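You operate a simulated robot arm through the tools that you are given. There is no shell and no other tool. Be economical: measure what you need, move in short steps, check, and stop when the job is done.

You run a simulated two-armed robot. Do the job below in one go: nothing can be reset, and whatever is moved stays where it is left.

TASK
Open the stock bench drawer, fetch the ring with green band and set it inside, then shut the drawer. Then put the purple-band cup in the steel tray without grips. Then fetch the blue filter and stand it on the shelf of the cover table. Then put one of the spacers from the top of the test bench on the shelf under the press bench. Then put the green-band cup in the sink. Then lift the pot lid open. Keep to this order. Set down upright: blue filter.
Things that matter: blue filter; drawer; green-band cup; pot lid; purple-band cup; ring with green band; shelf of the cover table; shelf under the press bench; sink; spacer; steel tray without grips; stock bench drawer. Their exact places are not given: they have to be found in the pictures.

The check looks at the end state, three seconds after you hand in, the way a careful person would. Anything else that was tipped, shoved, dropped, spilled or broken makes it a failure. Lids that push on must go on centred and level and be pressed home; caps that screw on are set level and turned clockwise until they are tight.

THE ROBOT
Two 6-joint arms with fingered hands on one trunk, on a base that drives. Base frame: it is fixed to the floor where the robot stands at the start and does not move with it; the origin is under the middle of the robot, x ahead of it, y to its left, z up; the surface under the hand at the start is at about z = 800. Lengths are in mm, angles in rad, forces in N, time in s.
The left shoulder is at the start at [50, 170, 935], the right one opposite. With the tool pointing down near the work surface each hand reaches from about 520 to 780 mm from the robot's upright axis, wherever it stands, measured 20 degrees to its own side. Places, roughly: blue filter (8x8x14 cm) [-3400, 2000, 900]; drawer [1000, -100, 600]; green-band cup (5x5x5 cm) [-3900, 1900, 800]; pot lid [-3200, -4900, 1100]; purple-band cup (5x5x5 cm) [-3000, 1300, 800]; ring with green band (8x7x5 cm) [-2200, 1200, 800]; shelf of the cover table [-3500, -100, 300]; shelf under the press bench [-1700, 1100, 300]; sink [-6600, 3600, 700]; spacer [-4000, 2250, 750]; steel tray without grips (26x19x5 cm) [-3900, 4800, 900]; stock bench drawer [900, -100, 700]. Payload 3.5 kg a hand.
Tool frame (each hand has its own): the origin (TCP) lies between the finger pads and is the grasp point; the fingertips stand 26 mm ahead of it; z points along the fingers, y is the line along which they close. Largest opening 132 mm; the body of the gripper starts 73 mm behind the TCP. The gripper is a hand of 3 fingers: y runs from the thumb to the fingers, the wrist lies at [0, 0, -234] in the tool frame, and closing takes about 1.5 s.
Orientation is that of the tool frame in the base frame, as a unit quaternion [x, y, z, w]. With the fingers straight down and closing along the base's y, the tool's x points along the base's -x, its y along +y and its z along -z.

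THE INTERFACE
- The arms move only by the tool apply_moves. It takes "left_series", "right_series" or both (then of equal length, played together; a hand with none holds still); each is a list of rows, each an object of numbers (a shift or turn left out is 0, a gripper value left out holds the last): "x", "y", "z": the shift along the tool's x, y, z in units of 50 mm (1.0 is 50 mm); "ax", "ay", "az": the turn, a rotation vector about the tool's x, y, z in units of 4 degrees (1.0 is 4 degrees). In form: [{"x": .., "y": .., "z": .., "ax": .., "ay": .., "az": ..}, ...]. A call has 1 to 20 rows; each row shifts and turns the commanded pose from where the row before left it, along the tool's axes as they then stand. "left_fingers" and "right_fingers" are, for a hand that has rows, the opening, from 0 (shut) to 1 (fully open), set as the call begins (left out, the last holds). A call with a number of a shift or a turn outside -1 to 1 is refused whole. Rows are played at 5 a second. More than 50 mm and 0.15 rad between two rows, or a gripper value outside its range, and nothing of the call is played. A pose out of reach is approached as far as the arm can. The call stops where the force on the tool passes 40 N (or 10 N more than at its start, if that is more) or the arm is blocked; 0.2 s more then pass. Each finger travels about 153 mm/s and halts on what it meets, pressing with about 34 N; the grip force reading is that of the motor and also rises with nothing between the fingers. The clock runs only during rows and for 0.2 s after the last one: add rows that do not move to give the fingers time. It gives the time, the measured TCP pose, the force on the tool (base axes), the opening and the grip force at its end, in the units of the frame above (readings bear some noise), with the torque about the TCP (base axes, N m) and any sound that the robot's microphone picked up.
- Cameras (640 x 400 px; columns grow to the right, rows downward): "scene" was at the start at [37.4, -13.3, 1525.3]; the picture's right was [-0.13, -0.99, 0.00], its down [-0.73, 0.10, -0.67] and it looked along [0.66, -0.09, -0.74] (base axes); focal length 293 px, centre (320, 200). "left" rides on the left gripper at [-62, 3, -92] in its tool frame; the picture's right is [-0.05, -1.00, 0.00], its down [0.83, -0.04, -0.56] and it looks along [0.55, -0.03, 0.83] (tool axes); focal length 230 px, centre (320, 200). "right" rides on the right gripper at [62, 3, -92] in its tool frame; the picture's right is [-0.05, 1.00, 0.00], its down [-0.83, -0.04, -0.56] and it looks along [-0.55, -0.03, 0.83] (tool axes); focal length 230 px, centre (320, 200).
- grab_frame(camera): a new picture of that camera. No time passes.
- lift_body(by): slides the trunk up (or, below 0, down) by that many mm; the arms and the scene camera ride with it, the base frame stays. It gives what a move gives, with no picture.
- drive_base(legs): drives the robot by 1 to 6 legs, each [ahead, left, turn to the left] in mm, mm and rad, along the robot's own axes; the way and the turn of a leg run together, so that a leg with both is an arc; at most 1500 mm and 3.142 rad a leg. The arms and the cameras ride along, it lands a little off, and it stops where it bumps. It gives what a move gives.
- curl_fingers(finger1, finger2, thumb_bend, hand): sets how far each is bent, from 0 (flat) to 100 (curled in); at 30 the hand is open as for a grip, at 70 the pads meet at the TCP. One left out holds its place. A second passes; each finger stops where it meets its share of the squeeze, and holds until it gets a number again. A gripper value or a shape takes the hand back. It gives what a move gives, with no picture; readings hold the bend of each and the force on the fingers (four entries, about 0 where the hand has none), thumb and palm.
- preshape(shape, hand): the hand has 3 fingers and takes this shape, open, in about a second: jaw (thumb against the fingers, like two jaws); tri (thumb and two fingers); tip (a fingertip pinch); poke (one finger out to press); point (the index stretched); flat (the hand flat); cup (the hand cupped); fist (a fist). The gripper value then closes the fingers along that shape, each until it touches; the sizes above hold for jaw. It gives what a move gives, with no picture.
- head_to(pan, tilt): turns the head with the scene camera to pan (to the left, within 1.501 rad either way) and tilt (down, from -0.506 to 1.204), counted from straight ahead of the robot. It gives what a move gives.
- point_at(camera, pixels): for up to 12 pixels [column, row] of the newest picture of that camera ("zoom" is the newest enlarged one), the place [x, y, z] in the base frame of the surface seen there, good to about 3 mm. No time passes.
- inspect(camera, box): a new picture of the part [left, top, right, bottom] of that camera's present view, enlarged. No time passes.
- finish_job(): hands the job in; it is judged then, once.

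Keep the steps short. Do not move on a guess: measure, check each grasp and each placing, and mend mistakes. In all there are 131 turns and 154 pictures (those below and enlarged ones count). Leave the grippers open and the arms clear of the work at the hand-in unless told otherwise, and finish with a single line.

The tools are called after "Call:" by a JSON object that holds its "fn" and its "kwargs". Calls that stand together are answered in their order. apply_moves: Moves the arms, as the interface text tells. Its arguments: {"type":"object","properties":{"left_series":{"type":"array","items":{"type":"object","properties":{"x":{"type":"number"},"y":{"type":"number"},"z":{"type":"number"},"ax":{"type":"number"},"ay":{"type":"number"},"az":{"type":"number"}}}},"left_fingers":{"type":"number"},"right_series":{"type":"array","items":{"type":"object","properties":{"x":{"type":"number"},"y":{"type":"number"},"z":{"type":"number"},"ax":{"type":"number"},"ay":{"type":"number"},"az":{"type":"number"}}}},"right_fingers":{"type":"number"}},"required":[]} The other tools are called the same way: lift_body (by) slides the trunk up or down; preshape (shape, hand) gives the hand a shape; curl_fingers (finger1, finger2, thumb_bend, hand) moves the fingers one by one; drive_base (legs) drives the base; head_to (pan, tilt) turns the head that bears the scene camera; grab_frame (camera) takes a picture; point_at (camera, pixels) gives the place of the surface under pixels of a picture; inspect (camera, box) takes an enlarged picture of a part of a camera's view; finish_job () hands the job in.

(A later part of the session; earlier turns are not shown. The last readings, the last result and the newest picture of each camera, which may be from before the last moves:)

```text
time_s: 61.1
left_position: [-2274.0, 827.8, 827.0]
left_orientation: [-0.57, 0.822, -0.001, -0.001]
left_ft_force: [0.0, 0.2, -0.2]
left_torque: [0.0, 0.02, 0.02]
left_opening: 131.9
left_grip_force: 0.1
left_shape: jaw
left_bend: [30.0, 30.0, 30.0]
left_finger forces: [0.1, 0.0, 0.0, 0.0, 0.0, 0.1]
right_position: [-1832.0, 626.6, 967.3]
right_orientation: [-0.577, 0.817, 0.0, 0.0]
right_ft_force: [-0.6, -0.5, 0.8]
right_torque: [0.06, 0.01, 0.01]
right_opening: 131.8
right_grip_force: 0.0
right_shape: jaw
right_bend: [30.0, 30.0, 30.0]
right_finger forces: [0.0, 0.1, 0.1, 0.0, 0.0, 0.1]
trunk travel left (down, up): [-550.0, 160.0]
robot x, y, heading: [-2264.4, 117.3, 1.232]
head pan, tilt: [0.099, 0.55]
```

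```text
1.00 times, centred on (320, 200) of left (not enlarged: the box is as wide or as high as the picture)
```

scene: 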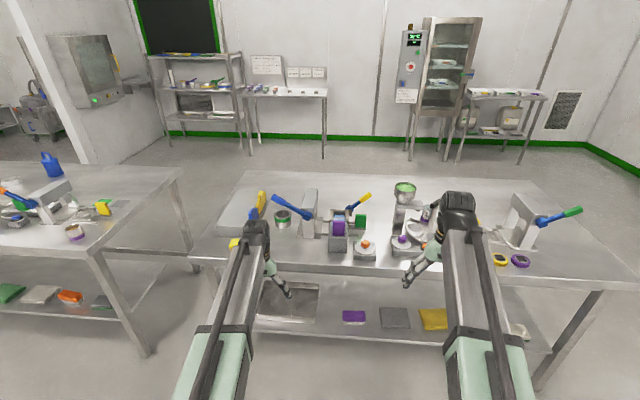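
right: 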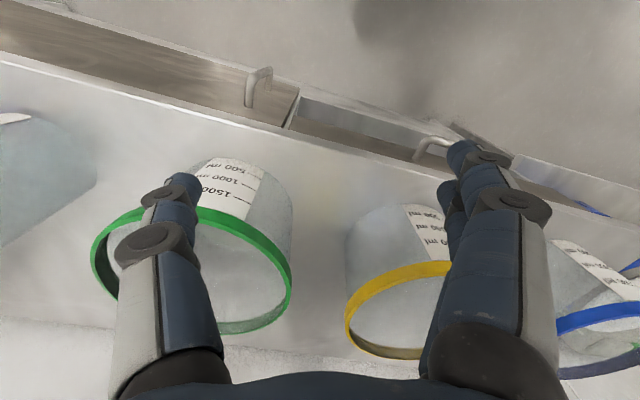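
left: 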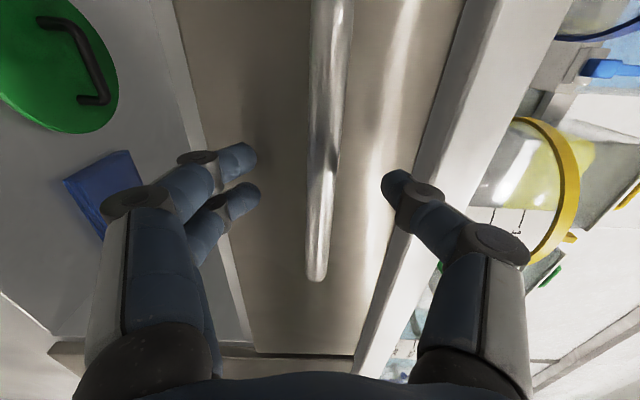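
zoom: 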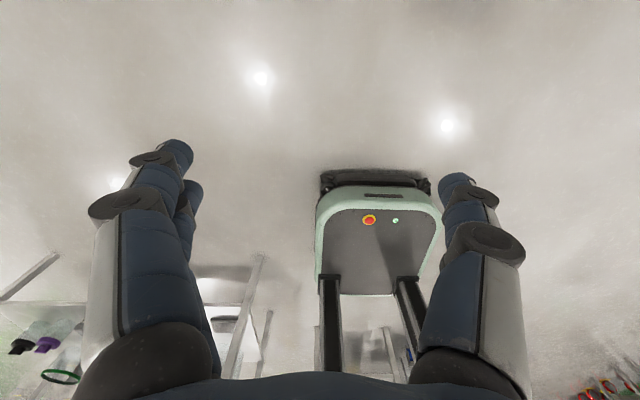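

Forearm clears the lever with margin if the trunk is raised. Measure the press post beside the ring too, and raise the trunk.

Call:
{"fn": "point_at", "kwargs": {"camera": "scene", "pixels": [[303, 235], [307, 203], [306, 191], [316, 190], [299, 236], [308, 225], [312, 232], [314, 205], [272, 197], [284, 207], [285, 222], [280, 198]]}}

Call:
{"fn": "lift_body", "kwargs": {"by": 150}}

Call:
{"fn": "inspect", "kwargs": {"camera": "scene", "box": [220, 190, 380, 290]}}

```text
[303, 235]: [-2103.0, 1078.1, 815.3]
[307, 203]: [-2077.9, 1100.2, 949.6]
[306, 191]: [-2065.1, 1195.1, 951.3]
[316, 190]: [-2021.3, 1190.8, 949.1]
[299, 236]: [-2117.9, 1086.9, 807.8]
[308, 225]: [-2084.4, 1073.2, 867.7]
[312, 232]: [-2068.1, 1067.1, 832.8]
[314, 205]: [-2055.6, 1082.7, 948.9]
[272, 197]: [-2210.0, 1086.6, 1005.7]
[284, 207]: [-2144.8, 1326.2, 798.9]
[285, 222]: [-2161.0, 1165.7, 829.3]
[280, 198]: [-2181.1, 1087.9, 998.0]
```

```text
time_s: 62.9
left_position: [-2273.4, 826.9, 975.9]
left_orientation: [-0.569, 0.822, -0.001, -0.001]
left_ft_force: [-0.1, 0.1, -0.8]
left_torque: [-0.01, 0.0, 0.0]
left_opening: 132.0
left_grip_force: 0.1
left_shape: jaw
left_bend: [30.0, 30.0, 30.0]
left_finger forces: [0.1, 0.0, 0.1, 0.0, 0.1, 0.0]
right_position: [-1833.5, 626.1, 1115.6]
right_orientation: [-0.577, 0.817, -0.001, 0.0]
right_ft_force: [0.1, 0.4, 0.3]
right_torque: [0.0, -0.01, -0.02]
right_opening: 131.7
right_grip_force: 0.1
right_shape: jaw
right_bend: [30.0, 30.0, 30.0]
right_finger forces: [0.1, 0.0, 0.0, 0.0, 0.0, 0.1]
trunk travel left (down, up): [-700.0, 10.0]
robot x, y, heading: [-2270.2, 118.1, 1.232]
head pan, tilt: [0.099, 0.55]
```

```text
4.00 times, centred on (300, 240) of scene
```

zoom: 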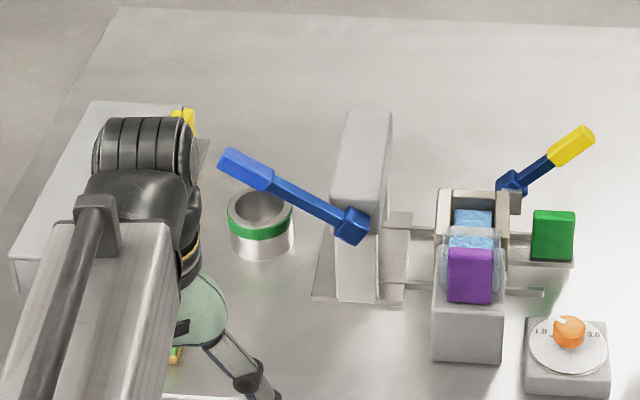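

Post clearance ~97 mm, so I'll use a narrower opening. Raise the left hand above the lever and drive in.

Call:
{"fn": "apply_moves", "kwargs": {"left_fingers": 0.8, "left_series": [{"z": -0.9}, {"z": -0.9}, {}]}}

Call:
{"fn": "drive_base", "kwargs": {"legs": [[380, 24, 0]]}}

Call:
{"fn": "grab_frame", "kwargs": {"camera": "left"}}

Call:
{"fn": "grab_frame", "kwargs": {"camera": "scene"}}

```text
time_s: 63.7
left_position: [-2272.0, 827.5, 1068.4]
left_orientation: [-0.57, 0.822, -0.001, -0.002]
left_ft_force: [0.7, 1.3, 0.4]
left_torque: [0.0, 0.0, 0.0]
left_opening: 106.1
left_grip_force: 0.0
left_shape: jaw
left_bend: [59.0, 59.0, 55.0]
left_finger forces: [0.0, 0.0, 0.1, 0.0, 0.0, 0.0]
right_position: [-1832.2, 627.5, 1116.3]
right_orientation: [-0.577, 0.816, 0.0, 0.0]
right_ft_force: [-0.4, -0.6, 0.9]
right_torque: [0.01, -0.01, 0.0]
right_opening: 131.9
right_grip_force: 0.1
right_shape: jaw
right_bend: [30.0, 30.0, 30.0]
right_finger forces: [0.0, 0.0, 0.1, 0.1, 0.0, 0.0]
trunk travel left (down, up): [-700.0, 10.0]
robot x, y, heading: [-2266.8, 115.5, 1.231]
head pan, tilt: [0.099, 0.55]
```

```text
time_s: 66.1
left_position: [-2172.4, 1200.1, 1067.4]
left_orientation: [-0.574, 0.819, -0.001, -0.001]
left_ft_force: [-0.6, 0.4, -0.4]
left_torque: [-0.04, 0.02, 0.01]
left_opening: 105.6
left_grip_force: 0.1
left_shape: jaw
left_bend: [59.0, 59.0, 55.0]
left_finger forces: [0.0, 0.1, 0.0, 0.0, 0.0, 0.0]
right_position: [-1729.8, 1004.2, 1115.2]
right_orientation: [-0.58, 0.815, 0.0, -0.001]
right_ft_force: [0.2, 0.2, 0.0]
right_torque: [0.01, -0.02, -0.01]
right_opening: 131.9
right_grip_force: 0.0
right_shape: jaw
right_bend: [30.0, 30.0, 30.0]
right_finger forces: [0.1, 0.0, 0.0, 0.1, 0.1, 0.1]
trunk travel left (down, up): [-700.0, 10.0]
robot x, y, heading: [-2159.1, 491.8, 1.239]
head pan, tilt: [0.099, 0.55]
```

```text
126 pictures are left
```

left: 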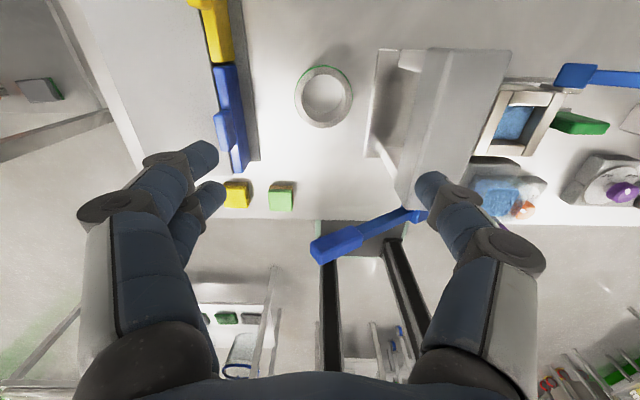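

```text
125 pictures are left
```

scene: 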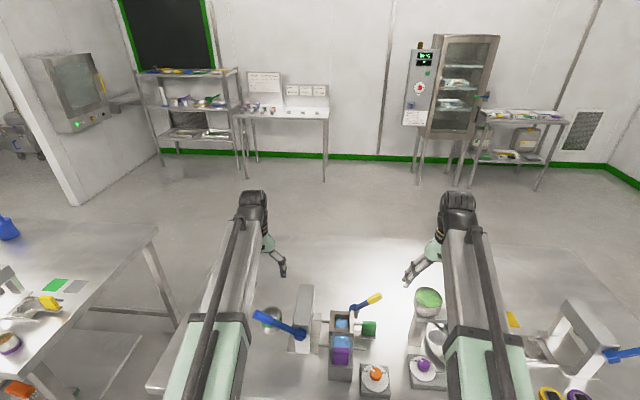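

The ring is visible in the left camera at (323,97). Measure its rim.

Call:
{"fn": "point_at", "kwargs": {"camera": "left", "pixels": [[301, 98], [346, 98], [323, 74], [323, 121], [306, 80], [340, 80], [323, 97], [345, 240], [315, 252], [400, 215], [375, 150], [425, 60]]}}

```text
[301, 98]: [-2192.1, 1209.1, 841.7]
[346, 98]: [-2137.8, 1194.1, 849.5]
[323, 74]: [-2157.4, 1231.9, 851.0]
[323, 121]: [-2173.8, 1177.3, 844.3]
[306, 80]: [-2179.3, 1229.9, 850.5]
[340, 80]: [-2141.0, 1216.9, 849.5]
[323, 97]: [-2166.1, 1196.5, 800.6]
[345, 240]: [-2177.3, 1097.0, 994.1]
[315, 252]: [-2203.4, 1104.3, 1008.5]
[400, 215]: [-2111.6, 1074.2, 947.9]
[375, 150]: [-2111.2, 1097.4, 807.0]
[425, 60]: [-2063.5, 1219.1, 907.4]
```

Ring centre (-2165,1203). Align by (5,-6) mm and descend to z=828.

Call:
{"fn": "apply_moves", "kwargs": {"left_series": [{"x": -0.1, "y": -0.12}, {"z": 0.6}, {"z": 0.6}, {"z": 0.6}, {"z": 0.6}, {"z": 0.6}, {"z": 0.6}, {"z": 0.6}, {}]}}

Call:
{"fn": "grab_frame", "kwargs": {"camera": "left"}}

```text
time_s: 68.1
left_position: [-2165.5, 1200.7, 858.4]
left_orientation: [-0.575, 0.818, -0.001, -0.002]
left_ft_force: [0.7, -0.5, -0.2]
left_torque: [0.01, 0.02, 0.02]
left_opening: 106.0
left_grip_force: 0.1
left_shape: jaw
left_bend: [59.0, 59.0, 55.0]
left_finger forces: [0.0, 0.0, 0.1, 0.1, 0.0, 0.0]
right_position: [-1730.9, 1003.3, 1115.5]
right_orientation: [-0.58, 0.815, 0.0, 0.0]
right_ft_force: [-0.5, -0.2, -0.2]
right_torque: [0.03, 0.0, 0.0]
right_opening: 131.8
right_grip_force: 0.1
right_shape: jaw
right_bend: [30.0, 30.0, 30.0]
right_finger forces: [0.0, 0.1, 0.0, 0.1, 0.0, 0.0]
trunk travel left (down, up): [-700.0, 10.0]
robot x, y, heading: [-2161.5, 490.1, 1.238]
head pan, tilt: [0.099, 0.55]
```

```text
124 pictures are left
```

left: 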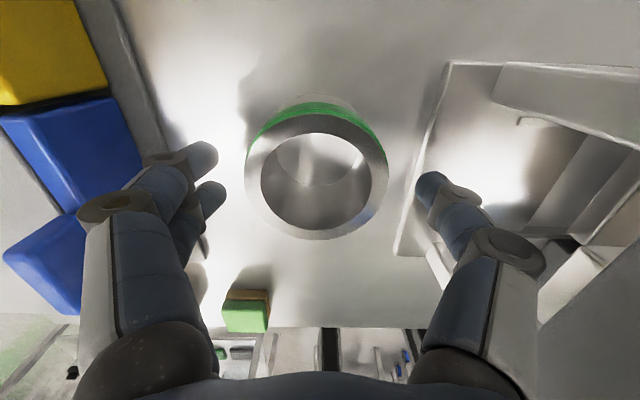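

Aligned. Descend 30 mm, close, check the grip.

Call:
{"fn": "apply_moves", "kwargs": {"left_series": [{"z": 0.3}, {"z": 0.3}, {}]}}

Call:
{"fn": "apply_moves", "kwargs": {"left_fingers": 0, "left_series": [{}, {}, {}, {}, {}, {}, {}, {}]}}

Call:
{"fn": "apply_moves", "kwargs": {"left_series": [{"z": -0.6}, {"z": -0.6}, {"z": -0.6}, {"z": -0.6}, {"z": -0.6}, {"z": -0.6}, {"z": -0.6}, {"z": -0.6}, {"z": -0.3}, {}]}}

Call:
{"fn": "grab_frame", "kwargs": {"camera": "left"}}

```text
time_s: 68.9
left_position: [-2165.2, 1201.4, 829.0]
left_orientation: [-0.573, 0.819, -0.001, -0.002]
left_ft_force: [-0.7, 0.2, 1.0]
left_torque: [0.02, 0.01, 0.03]
left_opening: 105.7
left_grip_force: 0.0
left_shape: jaw
left_bend: [59.0, 59.0, 55.0]
left_finger forces: [0.0, 0.0, 0.0, 0.0, 0.0, 0.0]
right_position: [-1731.3, 1002.5, 1116.2]
right_orientation: [-0.581, 0.814, 0.0, -0.001]
right_ft_force: [-0.5, 0.1, 0.1]
right_torque: [-0.02, 0.02, -0.03]
right_opening: 131.8
right_grip_force: 0.1
right_shape: jaw
right_bend: [30.0, 30.0, 30.0]
right_finger forces: [0.0, 0.0, 0.0, 0.0, 0.1, 0.1]
trunk travel left (down, up): [-700.0, 10.0]
robot x, y, heading: [-2163.4, 491.5, 1.239]
head pan, tilt: [0.099, 0.55]
```

```text
time_s: 70.7
left_position: [-2166.0, 1201.5, 829.5]
left_orientation: [-0.573, 0.819, -0.001, -0.002]
left_ft_force: [0.2, 0.1, -0.5]
left_torque: [0.01, -0.02, -0.02]
left_opening: 58.3
left_grip_force: 33.8
left_shape: jaw
left_bend: [73.0, 73.0, 70.0]
left_finger forces: [14.7, 16.6, 0.0, 0.0, 28.8, 0.0]
right_position: [-1730.2, 1003.6, 1116.0]
right_orientation: [-0.58, 0.815, 0.0, 0.001]
right_ft_force: [-0.3, 0.5, 0.6]
right_torque: [-0.01, -0.03, 0.01]
right_opening: 132.0
right_grip_force: 0.1
right_shape: jaw
right_bend: [30.0, 30.0, 30.0]
right_finger forces: [0.0, 0.1, 0.0, 0.0, 0.1, 0.1]
trunk travel left (down, up): [-700.0, 10.0]
robot x, y, heading: [-2161.7, 491.2, 1.237]
head pan, tilt: [0.099, 0.55]
```

```text
time_s: 72.9
left_position: [-2164.7, 1201.9, 1081.8]
left_orientation: [-0.573, 0.819, -0.001, -0.001]
left_ft_force: [-0.2, 0.5, -1.7]
left_torque: [0.02, 0.02, -0.02]
left_opening: 58.4
left_grip_force: 33.9
left_shape: jaw
left_bend: [73.0, 73.0, 70.0]
left_finger forces: [15.0, 16.8, 0.0, 0.0, 28.9, 0.0]
right_position: [-1731.1, 1003.5, 1116.6]
right_orientation: [-0.58, 0.815, 0.001, -0.001]
right_ft_force: [0.5, -0.1, 0.0]
right_torque: [-0.01, 0.01, 0.0]
right_opening: 131.9
right_grip_force: 0.2
right_shape: jaw
right_bend: [30.0, 30.0, 30.0]
right_finger forces: [0.0, 0.0, 0.1, 0.1, 0.1, 0.0]
trunk travel left (down, up): [-700.0, 10.0]
robot x, y, heading: [-2162.1, 487.0, 1.238]
head pan, tilt: [0.099, 0.55]
```

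```text
123 pictures are left
```

left: 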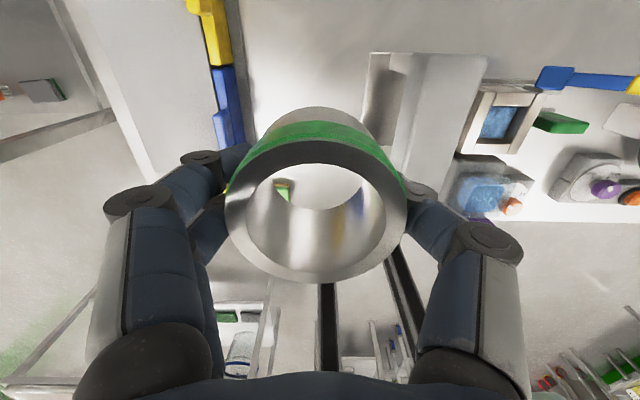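

Ring held firmly. Retrace the route: back out, strafe along, turn to face the stock bench, stand off.

Call:
{"fn": "drive_base", "kwargs": {"legs": [[-463, 0, 0], [0, -1000, 0], [0, -900, 0], [0, 0, -1.56], [-179, 609, 0]]}}

Call:
{"fn": "head_to", "kwargs": {"pan": 0.1, "tilt": 0.7}}

Call:
{"fn": "grab_frame", "kwargs": {"camera": "scene"}}

```text
time_s: 91.8
left_position: [234.7, 101.7, 1082.3]
left_orientation: [0.168, 0.986, 0.0, -0.001]
left_ft_force: [0.0, 0.0, -2.0]
left_torque: [-0.08, 0.0, 0.0]
left_opening: 57.8
left_grip_force: 34.7
left_shape: jaw
left_bend: [73.0, 73.0, 70.0]
left_finger forces: [15.3, 17.2, 0.1, 0.1, 28.8, 0.0]
right_position: [42.2, -333.7, 1115.9]
right_orientation: [0.16, 0.987, 0.0, 0.0]
right_ft_force: [-0.2, 0.1, 0.1]
right_torque: [-0.02, -0.01, 0.0]
right_opening: 132.0
right_grip_force: 0.0
right_shape: jaw
right_bend: [30.0, 30.0, 30.0]
right_finger forces: [0.0, 0.0, 0.1, 0.1, 0.0, 0.0]
trunk travel left (down, up): [-700.0, 10.0]
robot x, y, heading: [-475.9, 89.4, -0.317]
head pan, tilt: [0.099, 0.55]
```

```text
time_s: 92.5
left_position: [235.0, 100.1, 1082.6]
left_orientation: [0.168, 0.986, 0.0, -0.002]
left_ft_force: [0.8, 1.2, -2.3]
left_torque: [0.01, 0.0, 0.01]
left_opening: 58.0
left_grip_force: 34.3
left_shape: jaw
left_bend: [73.0, 73.0, 70.0]
left_finger forces: [15.3, 17.1, 0.1, 0.0, 29.0, 0.0]
right_position: [42.9, -334.6, 1116.2]
right_orientation: [0.161, 0.987, 0.0, 0.0]
right_ft_force: [-0.3, 0.8, 0.2]
right_torque: [0.0, 0.0, -0.01]
right_opening: 131.9
right_grip_force: 0.1
right_shape: jaw
right_bend: [30.0, 30.0, 30.0]
right_finger forces: [0.1, 0.0, 0.1, 0.0, 0.1, 0.1]
trunk travel left (down, up): [-700.0, 10.0]
robot x, y, heading: [-472.5, 89.4, -0.316]
head pan, tilt: [0.099, 0.7]
```

```text
122 pictures are left
```

scene: 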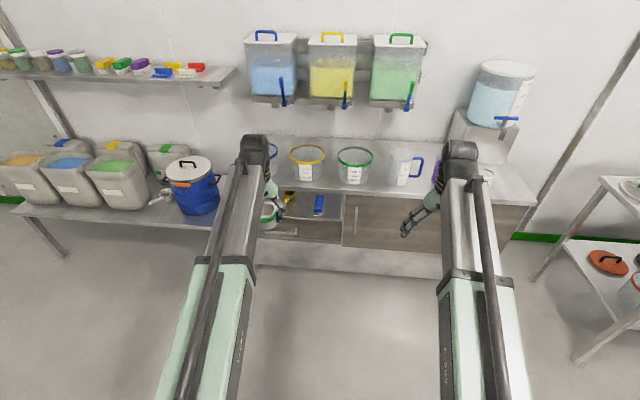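

Drawer is still open. Zoom for exact contents.

Call:
{"fn": "inspect", "kwargs": {"camera": "scene", "box": [240, 170, 360, 250]}}

Call:
{"fn": "point_at", "kwargs": {"camera": "zoom", "pixels": [[350, 240], [330, 210], [405, 200], [405, 245], [255, 215], [245, 185], [340, 278], [270, 258], [420, 160], [215, 225], [470, 240]]}}

```text
5.00 times, centred on (300, 210) of scene
```

zoom: 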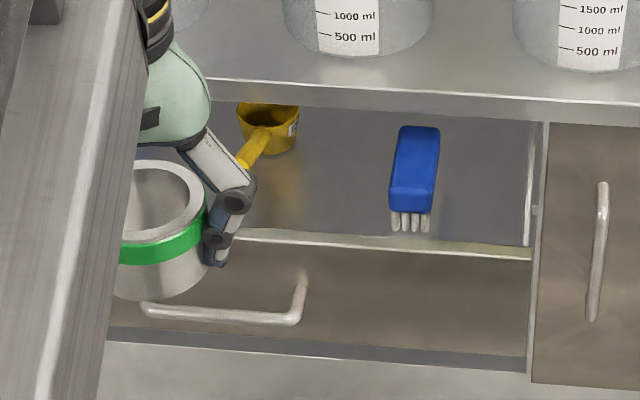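

```text
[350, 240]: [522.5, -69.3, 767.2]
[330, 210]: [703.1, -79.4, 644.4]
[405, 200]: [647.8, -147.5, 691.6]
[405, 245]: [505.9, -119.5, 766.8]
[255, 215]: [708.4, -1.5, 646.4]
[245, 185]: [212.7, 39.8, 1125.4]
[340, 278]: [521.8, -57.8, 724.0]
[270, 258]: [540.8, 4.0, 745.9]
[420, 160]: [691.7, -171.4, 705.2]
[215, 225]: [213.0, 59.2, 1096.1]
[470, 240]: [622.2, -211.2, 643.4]
```

Drive ahead 400 and right 21 to bring the ring over the gap between the yellow scoop and the brush.

Call:
{"fn": "drive_base", "kwargs": {"legs": [[400, -21, 0]]}}

Call:
{"fn": "grab_frame", "kwargs": {"camera": "left"}}

```text
time_s: 95.0
left_position: [610.9, -41.3, 1082.0]
left_orientation: [0.168, 0.986, 0.0, -0.002]
left_ft_force: [1.0, 0.4, -2.9]
left_torque: [0.03, 0.04, -0.03]
left_opening: 58.0
left_grip_force: 33.6
left_shape: jaw
left_bend: [73.0, 73.0, 70.0]
left_finger forces: [15.4, 17.1, 0.0, 0.1, 29.0, 0.0]
right_position: [419.7, -479.6, 1115.7]
right_orientation: [0.159, 0.987, 0.0, -0.001]
right_ft_force: [0.9, -0.2, 0.1]
right_torque: [0.01, 0.02, 0.01]
right_opening: 131.8
right_grip_force: 0.1
right_shape: jaw
right_bend: [30.0, 30.0, 30.0]
right_finger forces: [0.0, 0.0, 0.1, 0.0, 0.0, 0.0]
trunk travel left (down, up): [-700.0, 10.0]
robot x, y, heading: [-102.1, -58.1, -0.32]
head pan, tilt: [0.099, 0.7]
```

```text
120 pictures are left
```

left: 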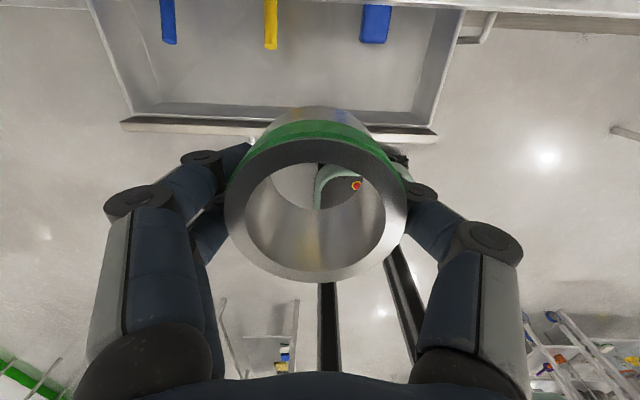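

Well placed. Lower the trunk 150 mm, then the hand in steps until just above the drawer floor.

Call:
{"fn": "lift_body", "kwargs": {"by": -150}}

Call:
{"fn": "apply_moves", "kwargs": {"left_series": [{"z": 0.8}, {"z": 0.8}, {"z": 0.8}, {"z": 0.8}, {"z": 0.6}, {}]}}

Call:
{"fn": "grab_frame", "kwargs": {"camera": "left"}}

Call:
{"fn": "grab_frame", "kwargs": {"camera": "scene"}}

```text
time_s: 96.7
left_position: [610.7, -42.0, 933.2]
left_orientation: [0.166, 0.986, 0.0, -0.001]
left_ft_force: [0.5, -0.8, -1.1]
left_torque: [0.03, 0.0, 0.0]
left_opening: 58.0
left_grip_force: 34.0
left_shape: jaw
left_bend: [73.0, 73.0, 70.0]
left_finger forces: [15.4, 17.2, 0.0, 0.1, 29.0, 0.1]
right_position: [418.6, -479.3, 965.0]
right_orientation: [0.158, 0.987, 0.0, 0.0]
right_ft_force: [-0.5, -0.2, -0.1]
right_torque: [0.01, -0.05, 0.01]
right_opening: 132.2
right_grip_force: 0.0
right_shape: jaw
right_bend: [30.0, 30.0, 30.0]
right_finger forces: [0.0, 0.0, 0.0, 0.0, 0.0, 0.0]
trunk travel left (down, up): [-550.0, 160.0]
robot x, y, heading: [-100.0, -57.3, -0.32]
head pan, tilt: [0.099, 0.7]
```

```text
time_s: 98.1
left_position: [611.1, -41.4, 742.2]
left_orientation: [0.168, 0.986, 0.0, -0.001]
left_ft_force: [0.0, -1.1, -2.2]
left_torque: [-0.02, 0.05, 0.0]
left_opening: 58.0
left_grip_force: 33.6
left_shape: jaw
left_bend: [73.0, 73.0, 70.0]
left_finger forces: [15.5, 17.2, 0.1, 0.0, 29.1, 0.0]
right_position: [419.0, -478.4, 966.9]
right_orientation: [0.159, 0.987, 0.0, -0.001]
right_ft_force: [-0.3, 0.5, -0.9]
right_torque: [0.01, -0.01, 0.0]
right_opening: 132.1
right_grip_force: 0.0
right_shape: jaw
right_bend: [30.0, 30.0, 30.0]
right_finger forces: [0.0, 0.0, 0.1, 0.0, 0.0, 0.1]
trunk travel left (down, up): [-550.0, 160.0]
robot x, y, heading: [-100.2, -57.1, -0.319]
head pan, tilt: [0.099, 0.7]
```

```text
119 pictures are left
```

left: 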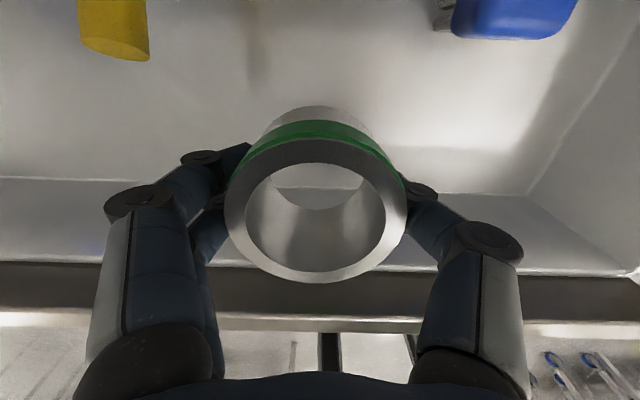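

```text
118 pictures are left
```

scene: 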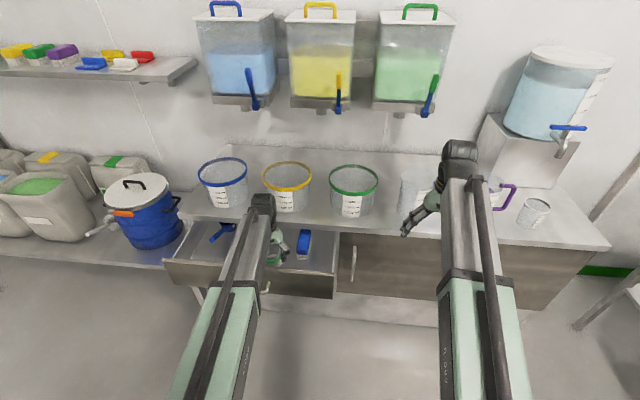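

Clear all round. Lower to just above the floor.

Call:
{"fn": "apply_moves", "kwargs": {"left_series": [{"z": 0.5}, {"z": 0.5}, {"z": 0.25}, {"z": 0.04}, {"z": 0.04}, {}]}}

Call:
{"fn": "apply_moves", "kwargs": {"left_fingers": 0.62, "left_series": [{}, {}, {}, {}]}}

Call:
{"fn": "grab_frame", "kwargs": {"camera": "left"}}

```text
time_s: 99.5
left_position: [609.3, -42.1, 675.2]
left_orientation: [0.167, 0.986, 0.0, -0.001]
left_ft_force: [0.2, -0.6, -2.3]
left_torque: [0.05, -0.02, -0.02]
left_opening: 58.0
left_grip_force: 34.4
left_shape: jaw
left_bend: [73.0, 73.0, 70.0]
left_finger forces: [15.6, 17.3, 0.0, 0.0, 28.9, 0.0]
right_position: [419.2, -478.6, 966.0]
right_orientation: [0.158, 0.987, 0.0, -0.001]
right_ft_force: [0.1, 0.7, 0.8]
right_torque: [-0.02, -0.02, 0.0]
right_opening: 132.0
right_grip_force: 0.0
right_shape: jaw
right_bend: [30.0, 30.0, 30.0]
right_finger forces: [0.0, 0.0, 0.0, 0.1, 0.1, 0.0]
trunk travel left (down, up): [-550.0, 160.0]
robot x, y, heading: [-99.0, -59.5, -0.318]
head pan, tilt: [0.099, 0.7]
```

```text
time_s: 100.5
left_position: [610.4, -41.5, 676.7]
left_orientation: [0.167, 0.986, 0.0, -0.001]
left_ft_force: [-0.1, -0.1, -0.1]
left_torque: [-0.03, 0.01, -0.03]
left_opening: 81.4
left_grip_force: 0.0
left_shape: jaw
left_bend: [71.0, 71.0, 70.0]
left_finger forces: [0.0, 0.0, 0.0, 0.1, 0.0, 0.0]
right_position: [419.1, -479.1, 966.1]
right_orientation: [0.158, 0.987, 0.0, 0.0]
right_ft_force: [-0.4, -0.1, -0.7]
right_torque: [0.02, -0.01, 0.03]
right_opening: 131.7
right_grip_force: 0.0
right_shape: jaw
right_bend: [30.0, 30.0, 30.0]
right_finger forces: [0.0, 0.1, 0.1, 0.0, 0.0, 0.0]
trunk travel left (down, up): [-550.0, 160.0]
robot x, y, heading: [-98.7, -52.9, -0.315]
head pan, tilt: [0.099, 0.7]
```

```text
117 pictures are left
```

left: 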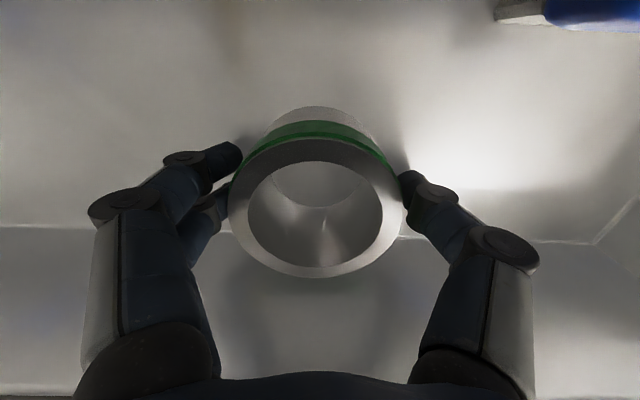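

Released. Raise out of the drawer and view.

Call:
{"fn": "apply_moves", "kwargs": {"left_series": [{"z": -0.5}, {"z": -0.9}, {"z": -0.9}, {"z": -0.9}, {"z": -0.9}, {}]}}

Call:
{"fn": "grab_frame", "kwargs": {"camera": "left"}}

Call:
{"fn": "drive_base", "kwargs": {"legs": [[-320, 0, 0]]}}

Call:
{"fn": "apply_moves", "kwargs": {"left_fingers": 0, "left_series": [{"ay": -1}, {"ay": -1}, {"ay": -1}, {"ay": -1}, {"ay": -1}, {"ay": -1}, {"ay": -1}, {"ay": -1}, {"ay": -1}, {"ay": -1}, {"ay": -1}, {"ay": -1}, {"ay": -1}, {"ay": -1}, {"ay": -1}, {"ay": -1}, {"ay": -1}, {}]}}

Call:
{"fn": "inspect", "kwargs": {"camera": "scene", "box": [180, 130, 420, 280]}}

```text
time_s: 101.9
left_position: [609.4, -43.4, 880.0]
left_orientation: [0.167, 0.986, 0.0, -0.002]
left_ft_force: [-0.6, -0.7, -0.1]
left_torque: [-0.03, 0.0, 0.0]
left_opening: 81.6
left_grip_force: 0.0
left_shape: jaw
left_bend: [71.0, 71.0, 70.0]
left_finger forces: [0.0, 0.0, 0.1, 0.0, 0.0, 0.0]
right_position: [418.9, -478.8, 966.4]
right_orientation: [0.158, 0.987, 0.0, 0.0]
right_ft_force: [0.3, -0.7, 0.7]
right_torque: [0.04, 0.02, 0.01]
right_opening: 132.0
right_grip_force: 0.0
right_shape: jaw
right_bend: [30.0, 30.0, 30.0]
right_finger forces: [0.1, 0.1, 0.1, 0.0, 0.0, 0.1]
trunk travel left (down, up): [-550.0, 160.0]
robot x, y, heading: [-101.0, -57.3, -0.317]
head pan, tilt: [0.099, 0.7]
```

```text
116 pictures are left
```

left: 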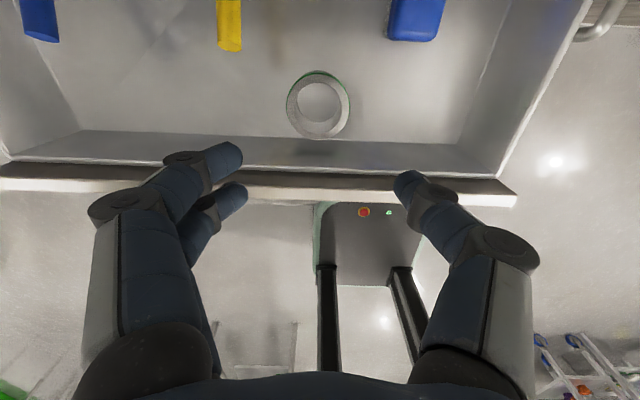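

```text
time_s: 104.0
left_position: [304.8, 59.0, 880.5]
left_orientation: [0.165, 0.986, 0.0, -0.001]
left_ft_force: [0.3, 0.3, -0.2]
left_torque: [0.01, 0.0, 0.0]
left_opening: 81.3
left_grip_force: 0.2
left_shape: jaw
left_bend: [71.0, 71.0, 70.0]
left_finger forces: [0.0, 0.0, 0.0, 0.0, 0.0, 0.0]
right_position: [114.3, -377.1, 967.0]
right_orientation: [0.158, 0.988, 0.001, -0.001]
right_ft_force: [0.0, 0.3, 0.5]
right_torque: [0.01, 0.01, -0.02]
right_opening: 132.1
right_grip_force: 0.0
right_shape: jaw
right_bend: [30.0, 30.0, 30.0]
right_finger forces: [0.0, 0.0, 0.0, 0.0, 0.0, 0.1]
trunk travel left (down, up): [-550.0, 160.0]
robot x, y, heading: [-404.3, 41.6, -0.307]
head pan, tilt: [0.099, 0.7]
```

```text
time_s: 107.8
left_position: [307.7, 58.3, 878.8]
left_orientation: [0.138, 0.82, -0.092, 0.548]
left_ft_force: [0.3, -0.2, 1.6]
left_torque: [0.01, -0.01, -0.02]
left_opening: 0.0
left_grip_force: 33.8
left_shape: jaw
left_bend: [68.0, 68.0, 74.0]
left_finger forces: [0.0, 0.1, 0.0, 0.0, 0.0, 0.0]
right_position: [115.2, -377.2, 965.8]
right_orientation: [0.157, 0.988, 0.0, 0.0]
right_ft_force: [0.5, 0.1, 0.2]
right_torque: [-0.02, -0.02, 0.0]
right_opening: 131.6
right_grip_force: 0.1
right_shape: jaw
right_bend: [30.0, 30.0, 30.0]
right_finger forces: [0.1, 0.0, 0.1, 0.0, 0.1, 0.1]
trunk travel left (down, up): [-550.0, 160.0]
robot x, y, heading: [-405.4, 42.0, -0.312]
head pan, tilt: [0.099, 0.7]
```

```text
2.67 times, centred on (300, 205) of scene
```

zoom: 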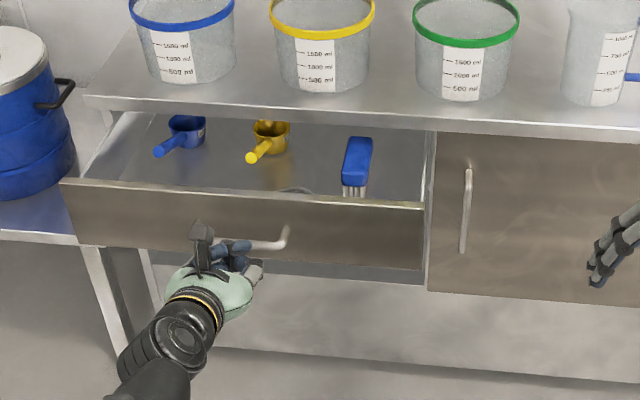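

The ring sits inside the drawer. Lower and centre the closed left hand so the fingertips meet the drawer front above the bar.

Call:
{"fn": "apply_moves", "kwargs": {"left_series": [{"x": 0.6, "y": 0.26, "z": 0.25}, {"x": 0.6, "y": 0.26, "z": 0.25}, {"x": 0.6, "y": 0.26, "z": 0.25}, {"x": 0.6, "y": 0.26, "z": 0.25}, {}]}}

Call:
{"fn": "drive_base", "kwargs": {"legs": [[170, 0, -0.01]]}}

Call:
{"fn": "inspect", "kwargs": {"camera": "scene", "box": [180, 130, 420, 280]}}

```text
time_s: 109.0
left_position: [322.4, 108.5, 750.7]
left_orientation: [0.138, 0.819, -0.093, 0.55]
left_ft_force: [-0.4, 0.5, 0.0]
left_torque: [0.01, 0.02, 0.0]
left_opening: 0.0
left_grip_force: 34.0
left_shape: jaw
left_bend: [68.0, 68.0, 74.0]
left_finger forces: [0.0, 0.1, 0.0, 0.0, 0.1, 0.0]
right_position: [114.3, -378.1, 966.1]
right_orientation: [0.157, 0.988, 0.0, 0.0]
right_ft_force: [-0.7, -0.1, 0.0]
right_torque: [0.01, 0.01, -0.01]
right_opening: 131.8
right_grip_force: 0.0
right_shape: jaw
right_bend: [30.0, 30.0, 30.0]
right_finger forces: [0.1, 0.1, 0.0, 0.1, 0.0, 0.0]
trunk travel left (down, up): [-550.0, 160.0]
robot x, y, heading: [-403.1, 43.2, -0.315]
head pan, tilt: [0.099, 0.7]
```

```text
time_s: 110.5
left_position: [486.1, 48.2, 749.5]
left_orientation: [0.141, 0.818, -0.095, 0.55]
left_ft_force: [-0.3, -0.4, -0.5]
left_torque: [0.01, -0.01, 0.02]
left_opening: 0.2
left_grip_force: 34.4
left_shape: jaw
left_bend: [68.0, 68.0, 74.0]
left_finger forces: [0.0, 0.1, 0.1, 0.0, 0.0, 0.0]
right_position: [274.4, -434.5, 964.7]
right_orientation: [0.161, 0.987, 0.0, 0.0]
right_ft_force: [0.6, 0.0, 0.2]
right_torque: [0.01, 0.01, 0.0]
right_opening: 132.0
right_grip_force: 0.2
right_shape: jaw
right_bend: [30.0, 30.0, 30.0]
right_finger forces: [0.1, 0.0, 0.0, 0.0, 0.1, 0.0]
trunk travel left (down, up): [-550.0, 160.0]
robot x, y, heading: [-245.3, -5.5, -0.32]
head pan, tilt: [0.099, 0.7]
```

```text
2.67 times, centred on (300, 205) of scene
```

zoom: 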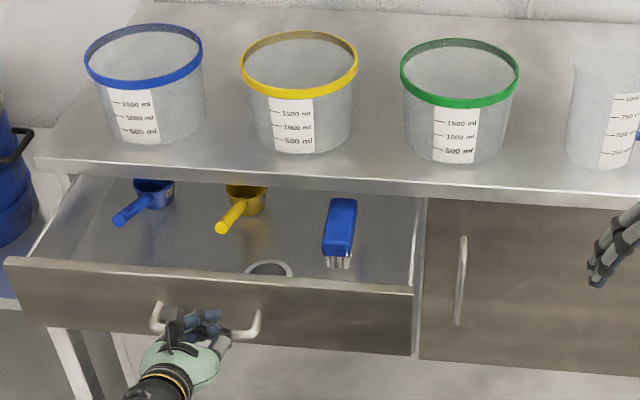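

Aligned above the bar. Push with the base, leaving the last part for the arm.

Call:
{"fn": "drive_base", "kwargs": {"legs": [[100, 0, 0], [115, 0, 0]]}}

Call:
{"fn": "inspect", "kwargs": {"camera": "scene", "box": [180, 180, 420, 330]}}

```text
time_s: 112.5
left_position: [688.4, -19.7, 749.7]
left_orientation: [0.14, 0.818, -0.094, 0.549]
left_ft_force: [1.3, 0.1, 0.1]
left_torque: [-0.02, -0.01, -0.03]
left_opening: 0.0
left_grip_force: 34.0
left_shape: jaw
left_bend: [70.0, 69.0, 75.0]
left_finger forces: [0.1, 0.0, 0.0, 0.0, 0.0, 0.0]
right_position: [477.5, -504.1, 965.9]
right_orientation: [0.161, 0.987, -0.001, -0.001]
right_ft_force: [0.5, 0.1, 0.2]
right_torque: [0.05, 0.0, 0.01]
right_opening: 131.9
right_grip_force: 0.0
right_shape: jaw
right_bend: [30.0, 30.0, 30.0]
right_finger forces: [0.0, 0.0, 0.0, 0.1, 0.0, 0.0]
trunk travel left (down, up): [-550.0, 160.0]
robot x, y, heading: [-42.8, -74.5, -0.322]
head pan, tilt: [0.099, 0.7]
```

```text
2.67 times, centred on (300, 255) of scene
```

zoom: 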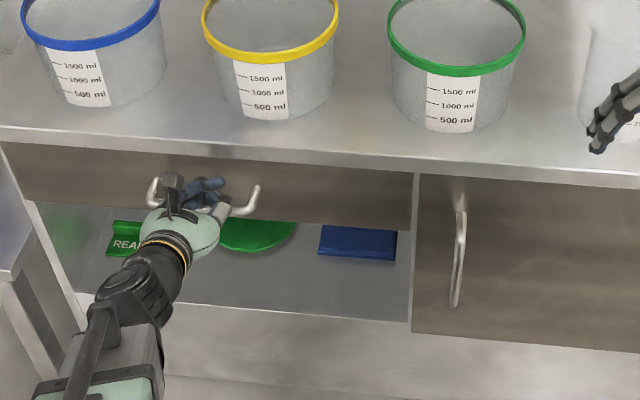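

Nearly shut. Push the rest gently with the arm till it meets resistance.

Call:
{"fn": "apply_moves", "kwargs": {"left_series": [{"z": 0.185, "x": -0.077}, {"z": 0.185, "x": -0.077}, {"z": 0.139, "x": -0.057}, {"z": 0.092, "x": -0.038}, {"z": 0.092, "x": -0.038}, {"z": 0.046, "x": -0.019}, {"z": 0.046, "x": -0.019}, {"z": 0.046, "x": -0.019}, {"z": 0.046, "x": -0.019}]}}

Call:
{"fn": "inspect", "kwargs": {"camera": "scene", "box": [180, 180, 420, 330]}}

Call:
{"fn": "point_at", "kwargs": {"camera": "zoom", "pixels": [[100, 165], [380, 205], [340, 185], [440, 240], [60, 180]]}}

```text
time_s: 114.2
left_position: [725.4, -31.2, 749.1]
left_orientation: [0.139, 0.819, -0.093, 0.549]
left_ft_force: [-15.7, 4.6, 3.4]
left_torque: [-0.05, -0.13, -0.08]
left_opening: 0.0
left_grip_force: 33.9
left_shape: jaw
left_bend: [72.0, 69.0, 76.0]
left_finger forces: [13.3, 0.0, 0.0, 0.0, 0.0, 0.0]
right_position: [474.6, -503.0, 966.4]
right_orientation: [0.16, 0.987, 0.0, 0.0]
right_ft_force: [1.1, -0.9, 0.2]
right_torque: [-0.01, -0.01, -0.01]
right_opening: 132.0
right_grip_force: 0.1
right_shape: jaw
right_bend: [30.0, 30.0, 30.0]
right_finger forces: [0.0, 0.0, 0.0, 0.1, 0.0, 0.0]
trunk travel left (down, up): [-550.0, 160.0]
robot x, y, heading: [-40.1, -77.4, -0.321]
head pan, tilt: [0.099, 0.7]
stopped in row 8 (left hand): the force on the tool passed its limit at 44 N (the readings are from after the stop); the commanded pose is now the measured one
```

```text
2.67 times, centred on (300, 255) of scene
```

zoom: 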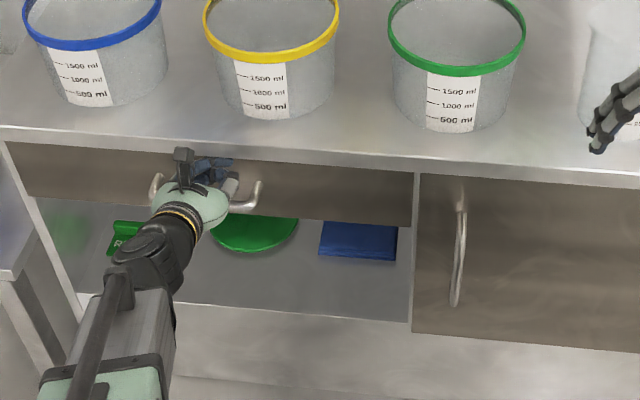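

```text
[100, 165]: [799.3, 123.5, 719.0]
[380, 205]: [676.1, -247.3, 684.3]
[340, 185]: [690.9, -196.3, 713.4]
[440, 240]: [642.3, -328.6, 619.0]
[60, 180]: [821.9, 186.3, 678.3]
```

The drawer is flush (face plane at 717.7 as originally). Retract, straighten the hand, and travel back to the press bench standoff.

Call:
{"fn": "apply_moves", "kwargs": {"left_series": [{"z": -0.9}, {"z": -0.9}, {"z": -0.9}]}}

Call:
{"fn": "drive_base", "kwargs": {"legs": [[-400, 0, 0]]}}

Call:
{"fn": "apply_moves", "kwargs": {"left_fingers": 1, "left_series": [{"ay": 1}, {"ay": 1}, {"ay": 1}, {"ay": 1}, {"ay": 1}, {"ay": 1}, {"ay": 1}, {"ay": 1}, {"ay": 1}, {"ay": 1}, {"ay": 1}, {"ay": 1}, {"ay": 1}, {"ay": 1}, {"ay": 1}, {"ay": 1}, {"ay": 1}, {"z": -0.9}, {"z": -0.9}, {"z": -0.9}]}}

Call:
{"fn": "lift_body", "kwargs": {"by": 150}}

Call:
{"fn": "inspect", "kwargs": {"camera": "scene", "box": [160, 140, 400, 290]}}

Call:
{"fn": "drive_base", "kwargs": {"legs": [[100, -620, 0], [0, 0, 1.56], [0, 1000, 0], [0, 900, 0]]}}

Call:
{"fn": "head_to", "kwargs": {"pan": 0.5, "tilt": 0.5}}

Call:
{"fn": "grab_frame", "kwargs": {"camera": "scene"}}

```text
time_s: 115.0
left_position: [642.1, 5.5, 784.2]
left_orientation: [0.139, 0.82, -0.093, 0.548]
left_ft_force: [-0.7, -0.1, -0.1]
left_torque: [0.04, 0.01, 0.0]
left_opening: 0.1
left_grip_force: 33.9
left_shape: jaw
left_bend: [70.0, 69.0, 75.0]
left_finger forces: [0.0, 0.1, 0.1, 0.0, 0.0, 0.0]
left hand out of reach, approached as far as the arm can: row 3
right_position: [476.2, -504.3, 966.3]
right_orientation: [0.162, 0.987, 0.0, 0.001]
right_ft_force: [-1.1, -0.1, -0.2]
right_torque: [0.0, 0.0, 0.02]
right_opening: 131.7
right_grip_force: 0.0
right_shape: jaw
right_bend: [30.0, 30.0, 30.0]
right_finger forces: [0.0, 0.0, 0.0, 0.1, 0.0, 0.0]
trunk travel left (down, up): [-550.0, 160.0]
robot x, y, heading: [-39.2, -76.0, -0.323]
head pan, tilt: [0.099, 0.7]
```

```text
time_s: 117.5
left_position: [251.8, 138.6, 784.7]
left_orientation: [0.137, 0.82, -0.092, 0.548]
left_ft_force: [0.1, -0.2, -0.2]
left_torque: [-0.02, 0.0, 0.01]
left_opening: 0.0
left_grip_force: 34.4
left_shape: jaw
left_bend: [70.0, 69.0, 75.0]
left_finger forces: [0.0, 0.0, 0.1, 0.1, 0.0, 0.0]
right_position: [89.9, -370.2, 967.1]
right_orientation: [0.157, 0.988, 0.0, 0.0]
right_ft_force: [-0.3, 0.5, 0.3]
right_torque: [0.01, 0.01, 0.01]
right_opening: 131.9
right_grip_force: 0.1
right_shape: jaw
right_bend: [30.0, 30.0, 30.0]
right_finger forces: [0.1, 0.1, 0.0, 0.1, 0.0, 0.0]
trunk travel left (down, up): [-550.0, 160.0]
robot x, y, heading: [-430.9, 55.0, -0.312]
head pan, tilt: [0.099, 0.7]
```

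```text
time_s: 121.7
left_position: [252.4, 136.4, 919.6]
left_orientation: [0.165, 0.986, 0.0, -0.005]
left_ft_force: [0.0, -0.9, -0.1]
left_torque: [0.03, 0.01, 0.01]
left_opening: 131.6
left_grip_force: 0.0
left_shape: jaw
left_bend: [30.0, 30.0, 30.0]
left_finger forces: [0.0, 0.1, 0.1, 0.0, 0.0, 0.1]
right_position: [90.4, -369.9, 966.6]
right_orientation: [0.156, 0.988, 0.001, 0.0]
right_ft_force: [-0.4, 0.7, 0.2]
right_torque: [0.0, 0.0, 0.0]
right_opening: 132.2
right_grip_force: 0.0
right_shape: jaw
right_bend: [30.0, 30.0, 30.0]
right_finger forces: [0.0, 0.1, 0.1, 0.0, 0.0, 0.0]
trunk travel left (down, up): [-550.0, 160.0]
robot x, y, heading: [-433.7, 48.4, -0.312]
head pan, tilt: [0.099, 0.7]
```

```text
time_s: 123.5
left_position: [252.0, 136.9, 1067.9]
left_orientation: [0.164, 0.986, 0.0, -0.003]
left_ft_force: [0.0, -0.3, 1.1]
left_torque: [0.03, -0.02, -0.01]
left_opening: 131.8
left_grip_force: 0.1
left_shape: jaw
left_bend: [30.0, 30.0, 30.0]
left_finger forces: [0.0, 0.0, 0.0, 0.1, 0.1, 0.1]
right_position: [90.4, -369.1, 1116.7]
right_orientation: [0.157, 0.988, -0.001, 0.0]
right_ft_force: [0.2, 0.6, 0.1]
right_torque: [-0.03, 0.0, 0.01]
right_opening: 131.9
right_grip_force: 0.1
right_shape: jaw
right_bend: [30.0, 30.0, 30.0]
right_finger forces: [0.0, 0.0, 0.0, 0.0, 0.0, 0.1]
trunk travel left (down, up): [-700.0, 10.0]
robot x, y, heading: [-429.6, 53.0, -0.317]
head pan, tilt: [0.099, 0.7]
```

```text
2.67 times, centred on (280, 215) of scene
```

zoom: 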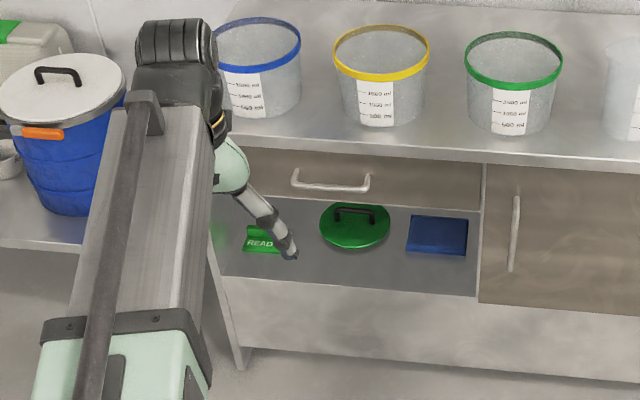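

```text
time_s: 139.8
left_position: [-2392.0, 689.7, 1067.8]
left_orientation: [-0.584, 0.812, -0.002, -0.003]
left_ft_force: [-0.3, 0.1, 0.5]
left_torque: [-0.01, 0.01, 0.03]
left_opening: 131.9
left_grip_force: 0.0
left_shape: jaw
left_bend: [30.0, 30.0, 30.0]
left_finger forces: [0.0, 0.1, 0.0, 0.1, 0.0, 0.0]
right_position: [-1883.6, 532.3, 1117.3]
right_orientation: [-0.591, 0.807, 0.0, 0.001]
right_ft_force: [-0.6, -0.2, -0.1]
right_torque: [-0.02, -0.04, -0.03]
right_opening: 132.0
right_grip_force: 0.0
right_shape: jaw
right_bend: [30.0, 30.0, 30.0]
right_finger forces: [0.1, 0.0, 0.0, 0.0, 0.0, 0.1]
trunk travel left (down, up): [-700.0, 10.0]
robot x, y, heading: [-2302.2, 10.7, 1.264]
head pan, tilt: [0.099, 0.7]
```

```text
time_s: 140.6
left_position: [-2391.9, 690.3, 1068.7]
left_orientation: [-0.584, 0.811, -0.001, -0.002]
left_ft_force: [-0.5, 1.0, -0.3]
left_torque: [0.01, 0.0, 0.01]
left_opening: 132.0
left_grip_force: 0.0
left_shape: jaw
left_bend: [30.0, 30.0, 30.0]
left_finger forces: [0.0, 0.0, 0.0, 0.1, 0.0, 0.0]
right_position: [-1882.3, 531.8, 1116.3]
right_orientation: [-0.591, 0.806, 0.0, 0.0]
right_ft_force: [-0.7, 0.4, -0.4]
right_torque: [0.02, 0.02, -0.01]
right_opening: 131.7
right_grip_force: 0.1
right_shape: jaw
right_bend: [30.0, 30.0, 30.0]
right_finger forces: [0.0, 0.0, 0.0, 0.0, 0.0, 0.1]
trunk travel left (down, up): [-700.0, 10.0]
robot x, y, heading: [-2297.7, 9.2, 1.263]
head pan, tilt: [0.499, 0.499]
```

```text
110 pictures are left
```

scene: 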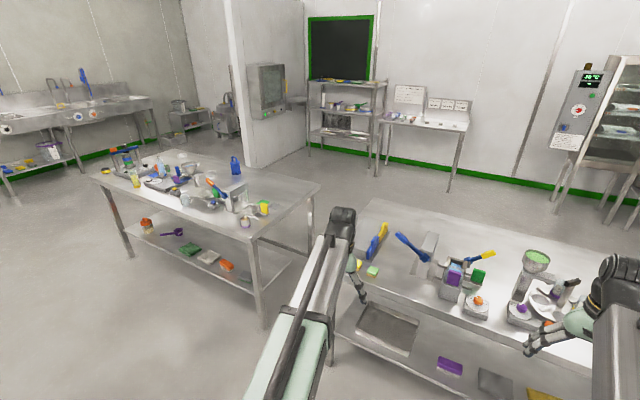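

Good overview: test bench left, sink bench at far left, shelf rack at back. Zoom into the test bench.

Call:
{"fn": "inspect", "kwargs": {"camera": "scene", "box": [90, 135, 290, 260]}}

Call:
{"fn": "point_at", "kwargs": {"camera": "zoom", "pixels": [[498, 272], [498, 285], [545, 230], [465, 100], [480, 345], [55, 140], [725, 150], [385, 210], [345, 130], [140, 155], [45, 115], [180, 160]]}}

Call:
{"fn": "inspect", "kwargs": {"camera": "scene", "box": [290, 60, 490, 180]}}

```text
3.20 times, centred on (190, 198) of scene
```

zoom: 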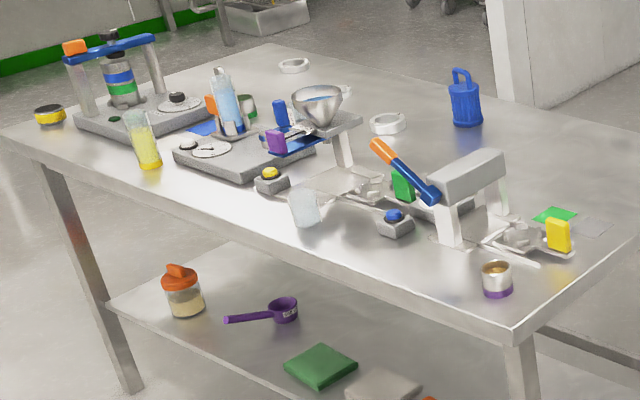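

```text
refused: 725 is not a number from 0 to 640
```

```text
3.20 times, centred on (390, 120) of scene
```

zoom: 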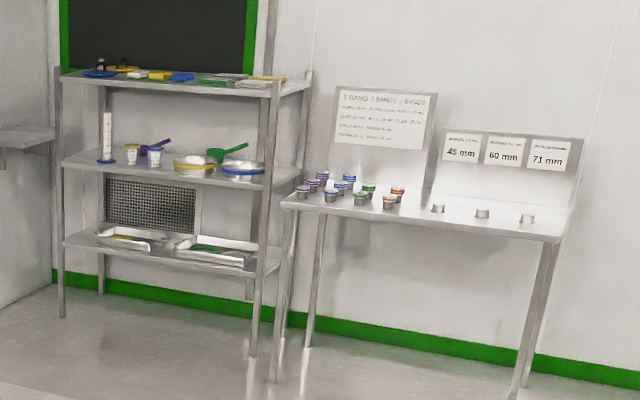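

Purple-band cup at scene (246,222). Measure key items.

Call:
{"fn": "point_at", "kwargs": {"camera": "scene", "pixels": [[246, 218], [246, 224], [251, 238], [320, 183], [94, 178], [235, 165], [211, 172], [167, 168], [182, 155], [173, 152], [260, 207], [265, 202]]}}

Call:
{"fn": "point_at", "kwargs": {"camera": "zoom", "pixels": [[190, 160], [245, 170], [120, 240], [220, 253], [200, 150], [120, 230], [160, 75], [60, 70], [265, 90], [60, 240], [265, 275], [30, 130]]}}

```text
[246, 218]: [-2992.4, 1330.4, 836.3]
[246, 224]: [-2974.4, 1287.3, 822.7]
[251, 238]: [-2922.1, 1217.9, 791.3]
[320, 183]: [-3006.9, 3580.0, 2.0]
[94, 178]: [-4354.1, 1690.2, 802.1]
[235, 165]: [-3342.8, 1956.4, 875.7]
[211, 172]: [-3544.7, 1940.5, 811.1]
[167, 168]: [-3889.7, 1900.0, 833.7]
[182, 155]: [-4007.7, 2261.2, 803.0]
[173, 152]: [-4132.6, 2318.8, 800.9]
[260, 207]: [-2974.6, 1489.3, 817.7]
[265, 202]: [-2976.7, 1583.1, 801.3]
```

```text
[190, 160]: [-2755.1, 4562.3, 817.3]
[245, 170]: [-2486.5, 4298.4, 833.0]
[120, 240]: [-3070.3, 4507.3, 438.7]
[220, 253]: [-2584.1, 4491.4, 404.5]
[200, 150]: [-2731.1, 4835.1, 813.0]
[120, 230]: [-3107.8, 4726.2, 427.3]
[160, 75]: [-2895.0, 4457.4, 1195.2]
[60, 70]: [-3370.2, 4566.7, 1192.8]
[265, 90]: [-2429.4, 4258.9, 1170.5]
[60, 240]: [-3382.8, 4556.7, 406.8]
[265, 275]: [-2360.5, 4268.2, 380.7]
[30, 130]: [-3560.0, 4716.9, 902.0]
```

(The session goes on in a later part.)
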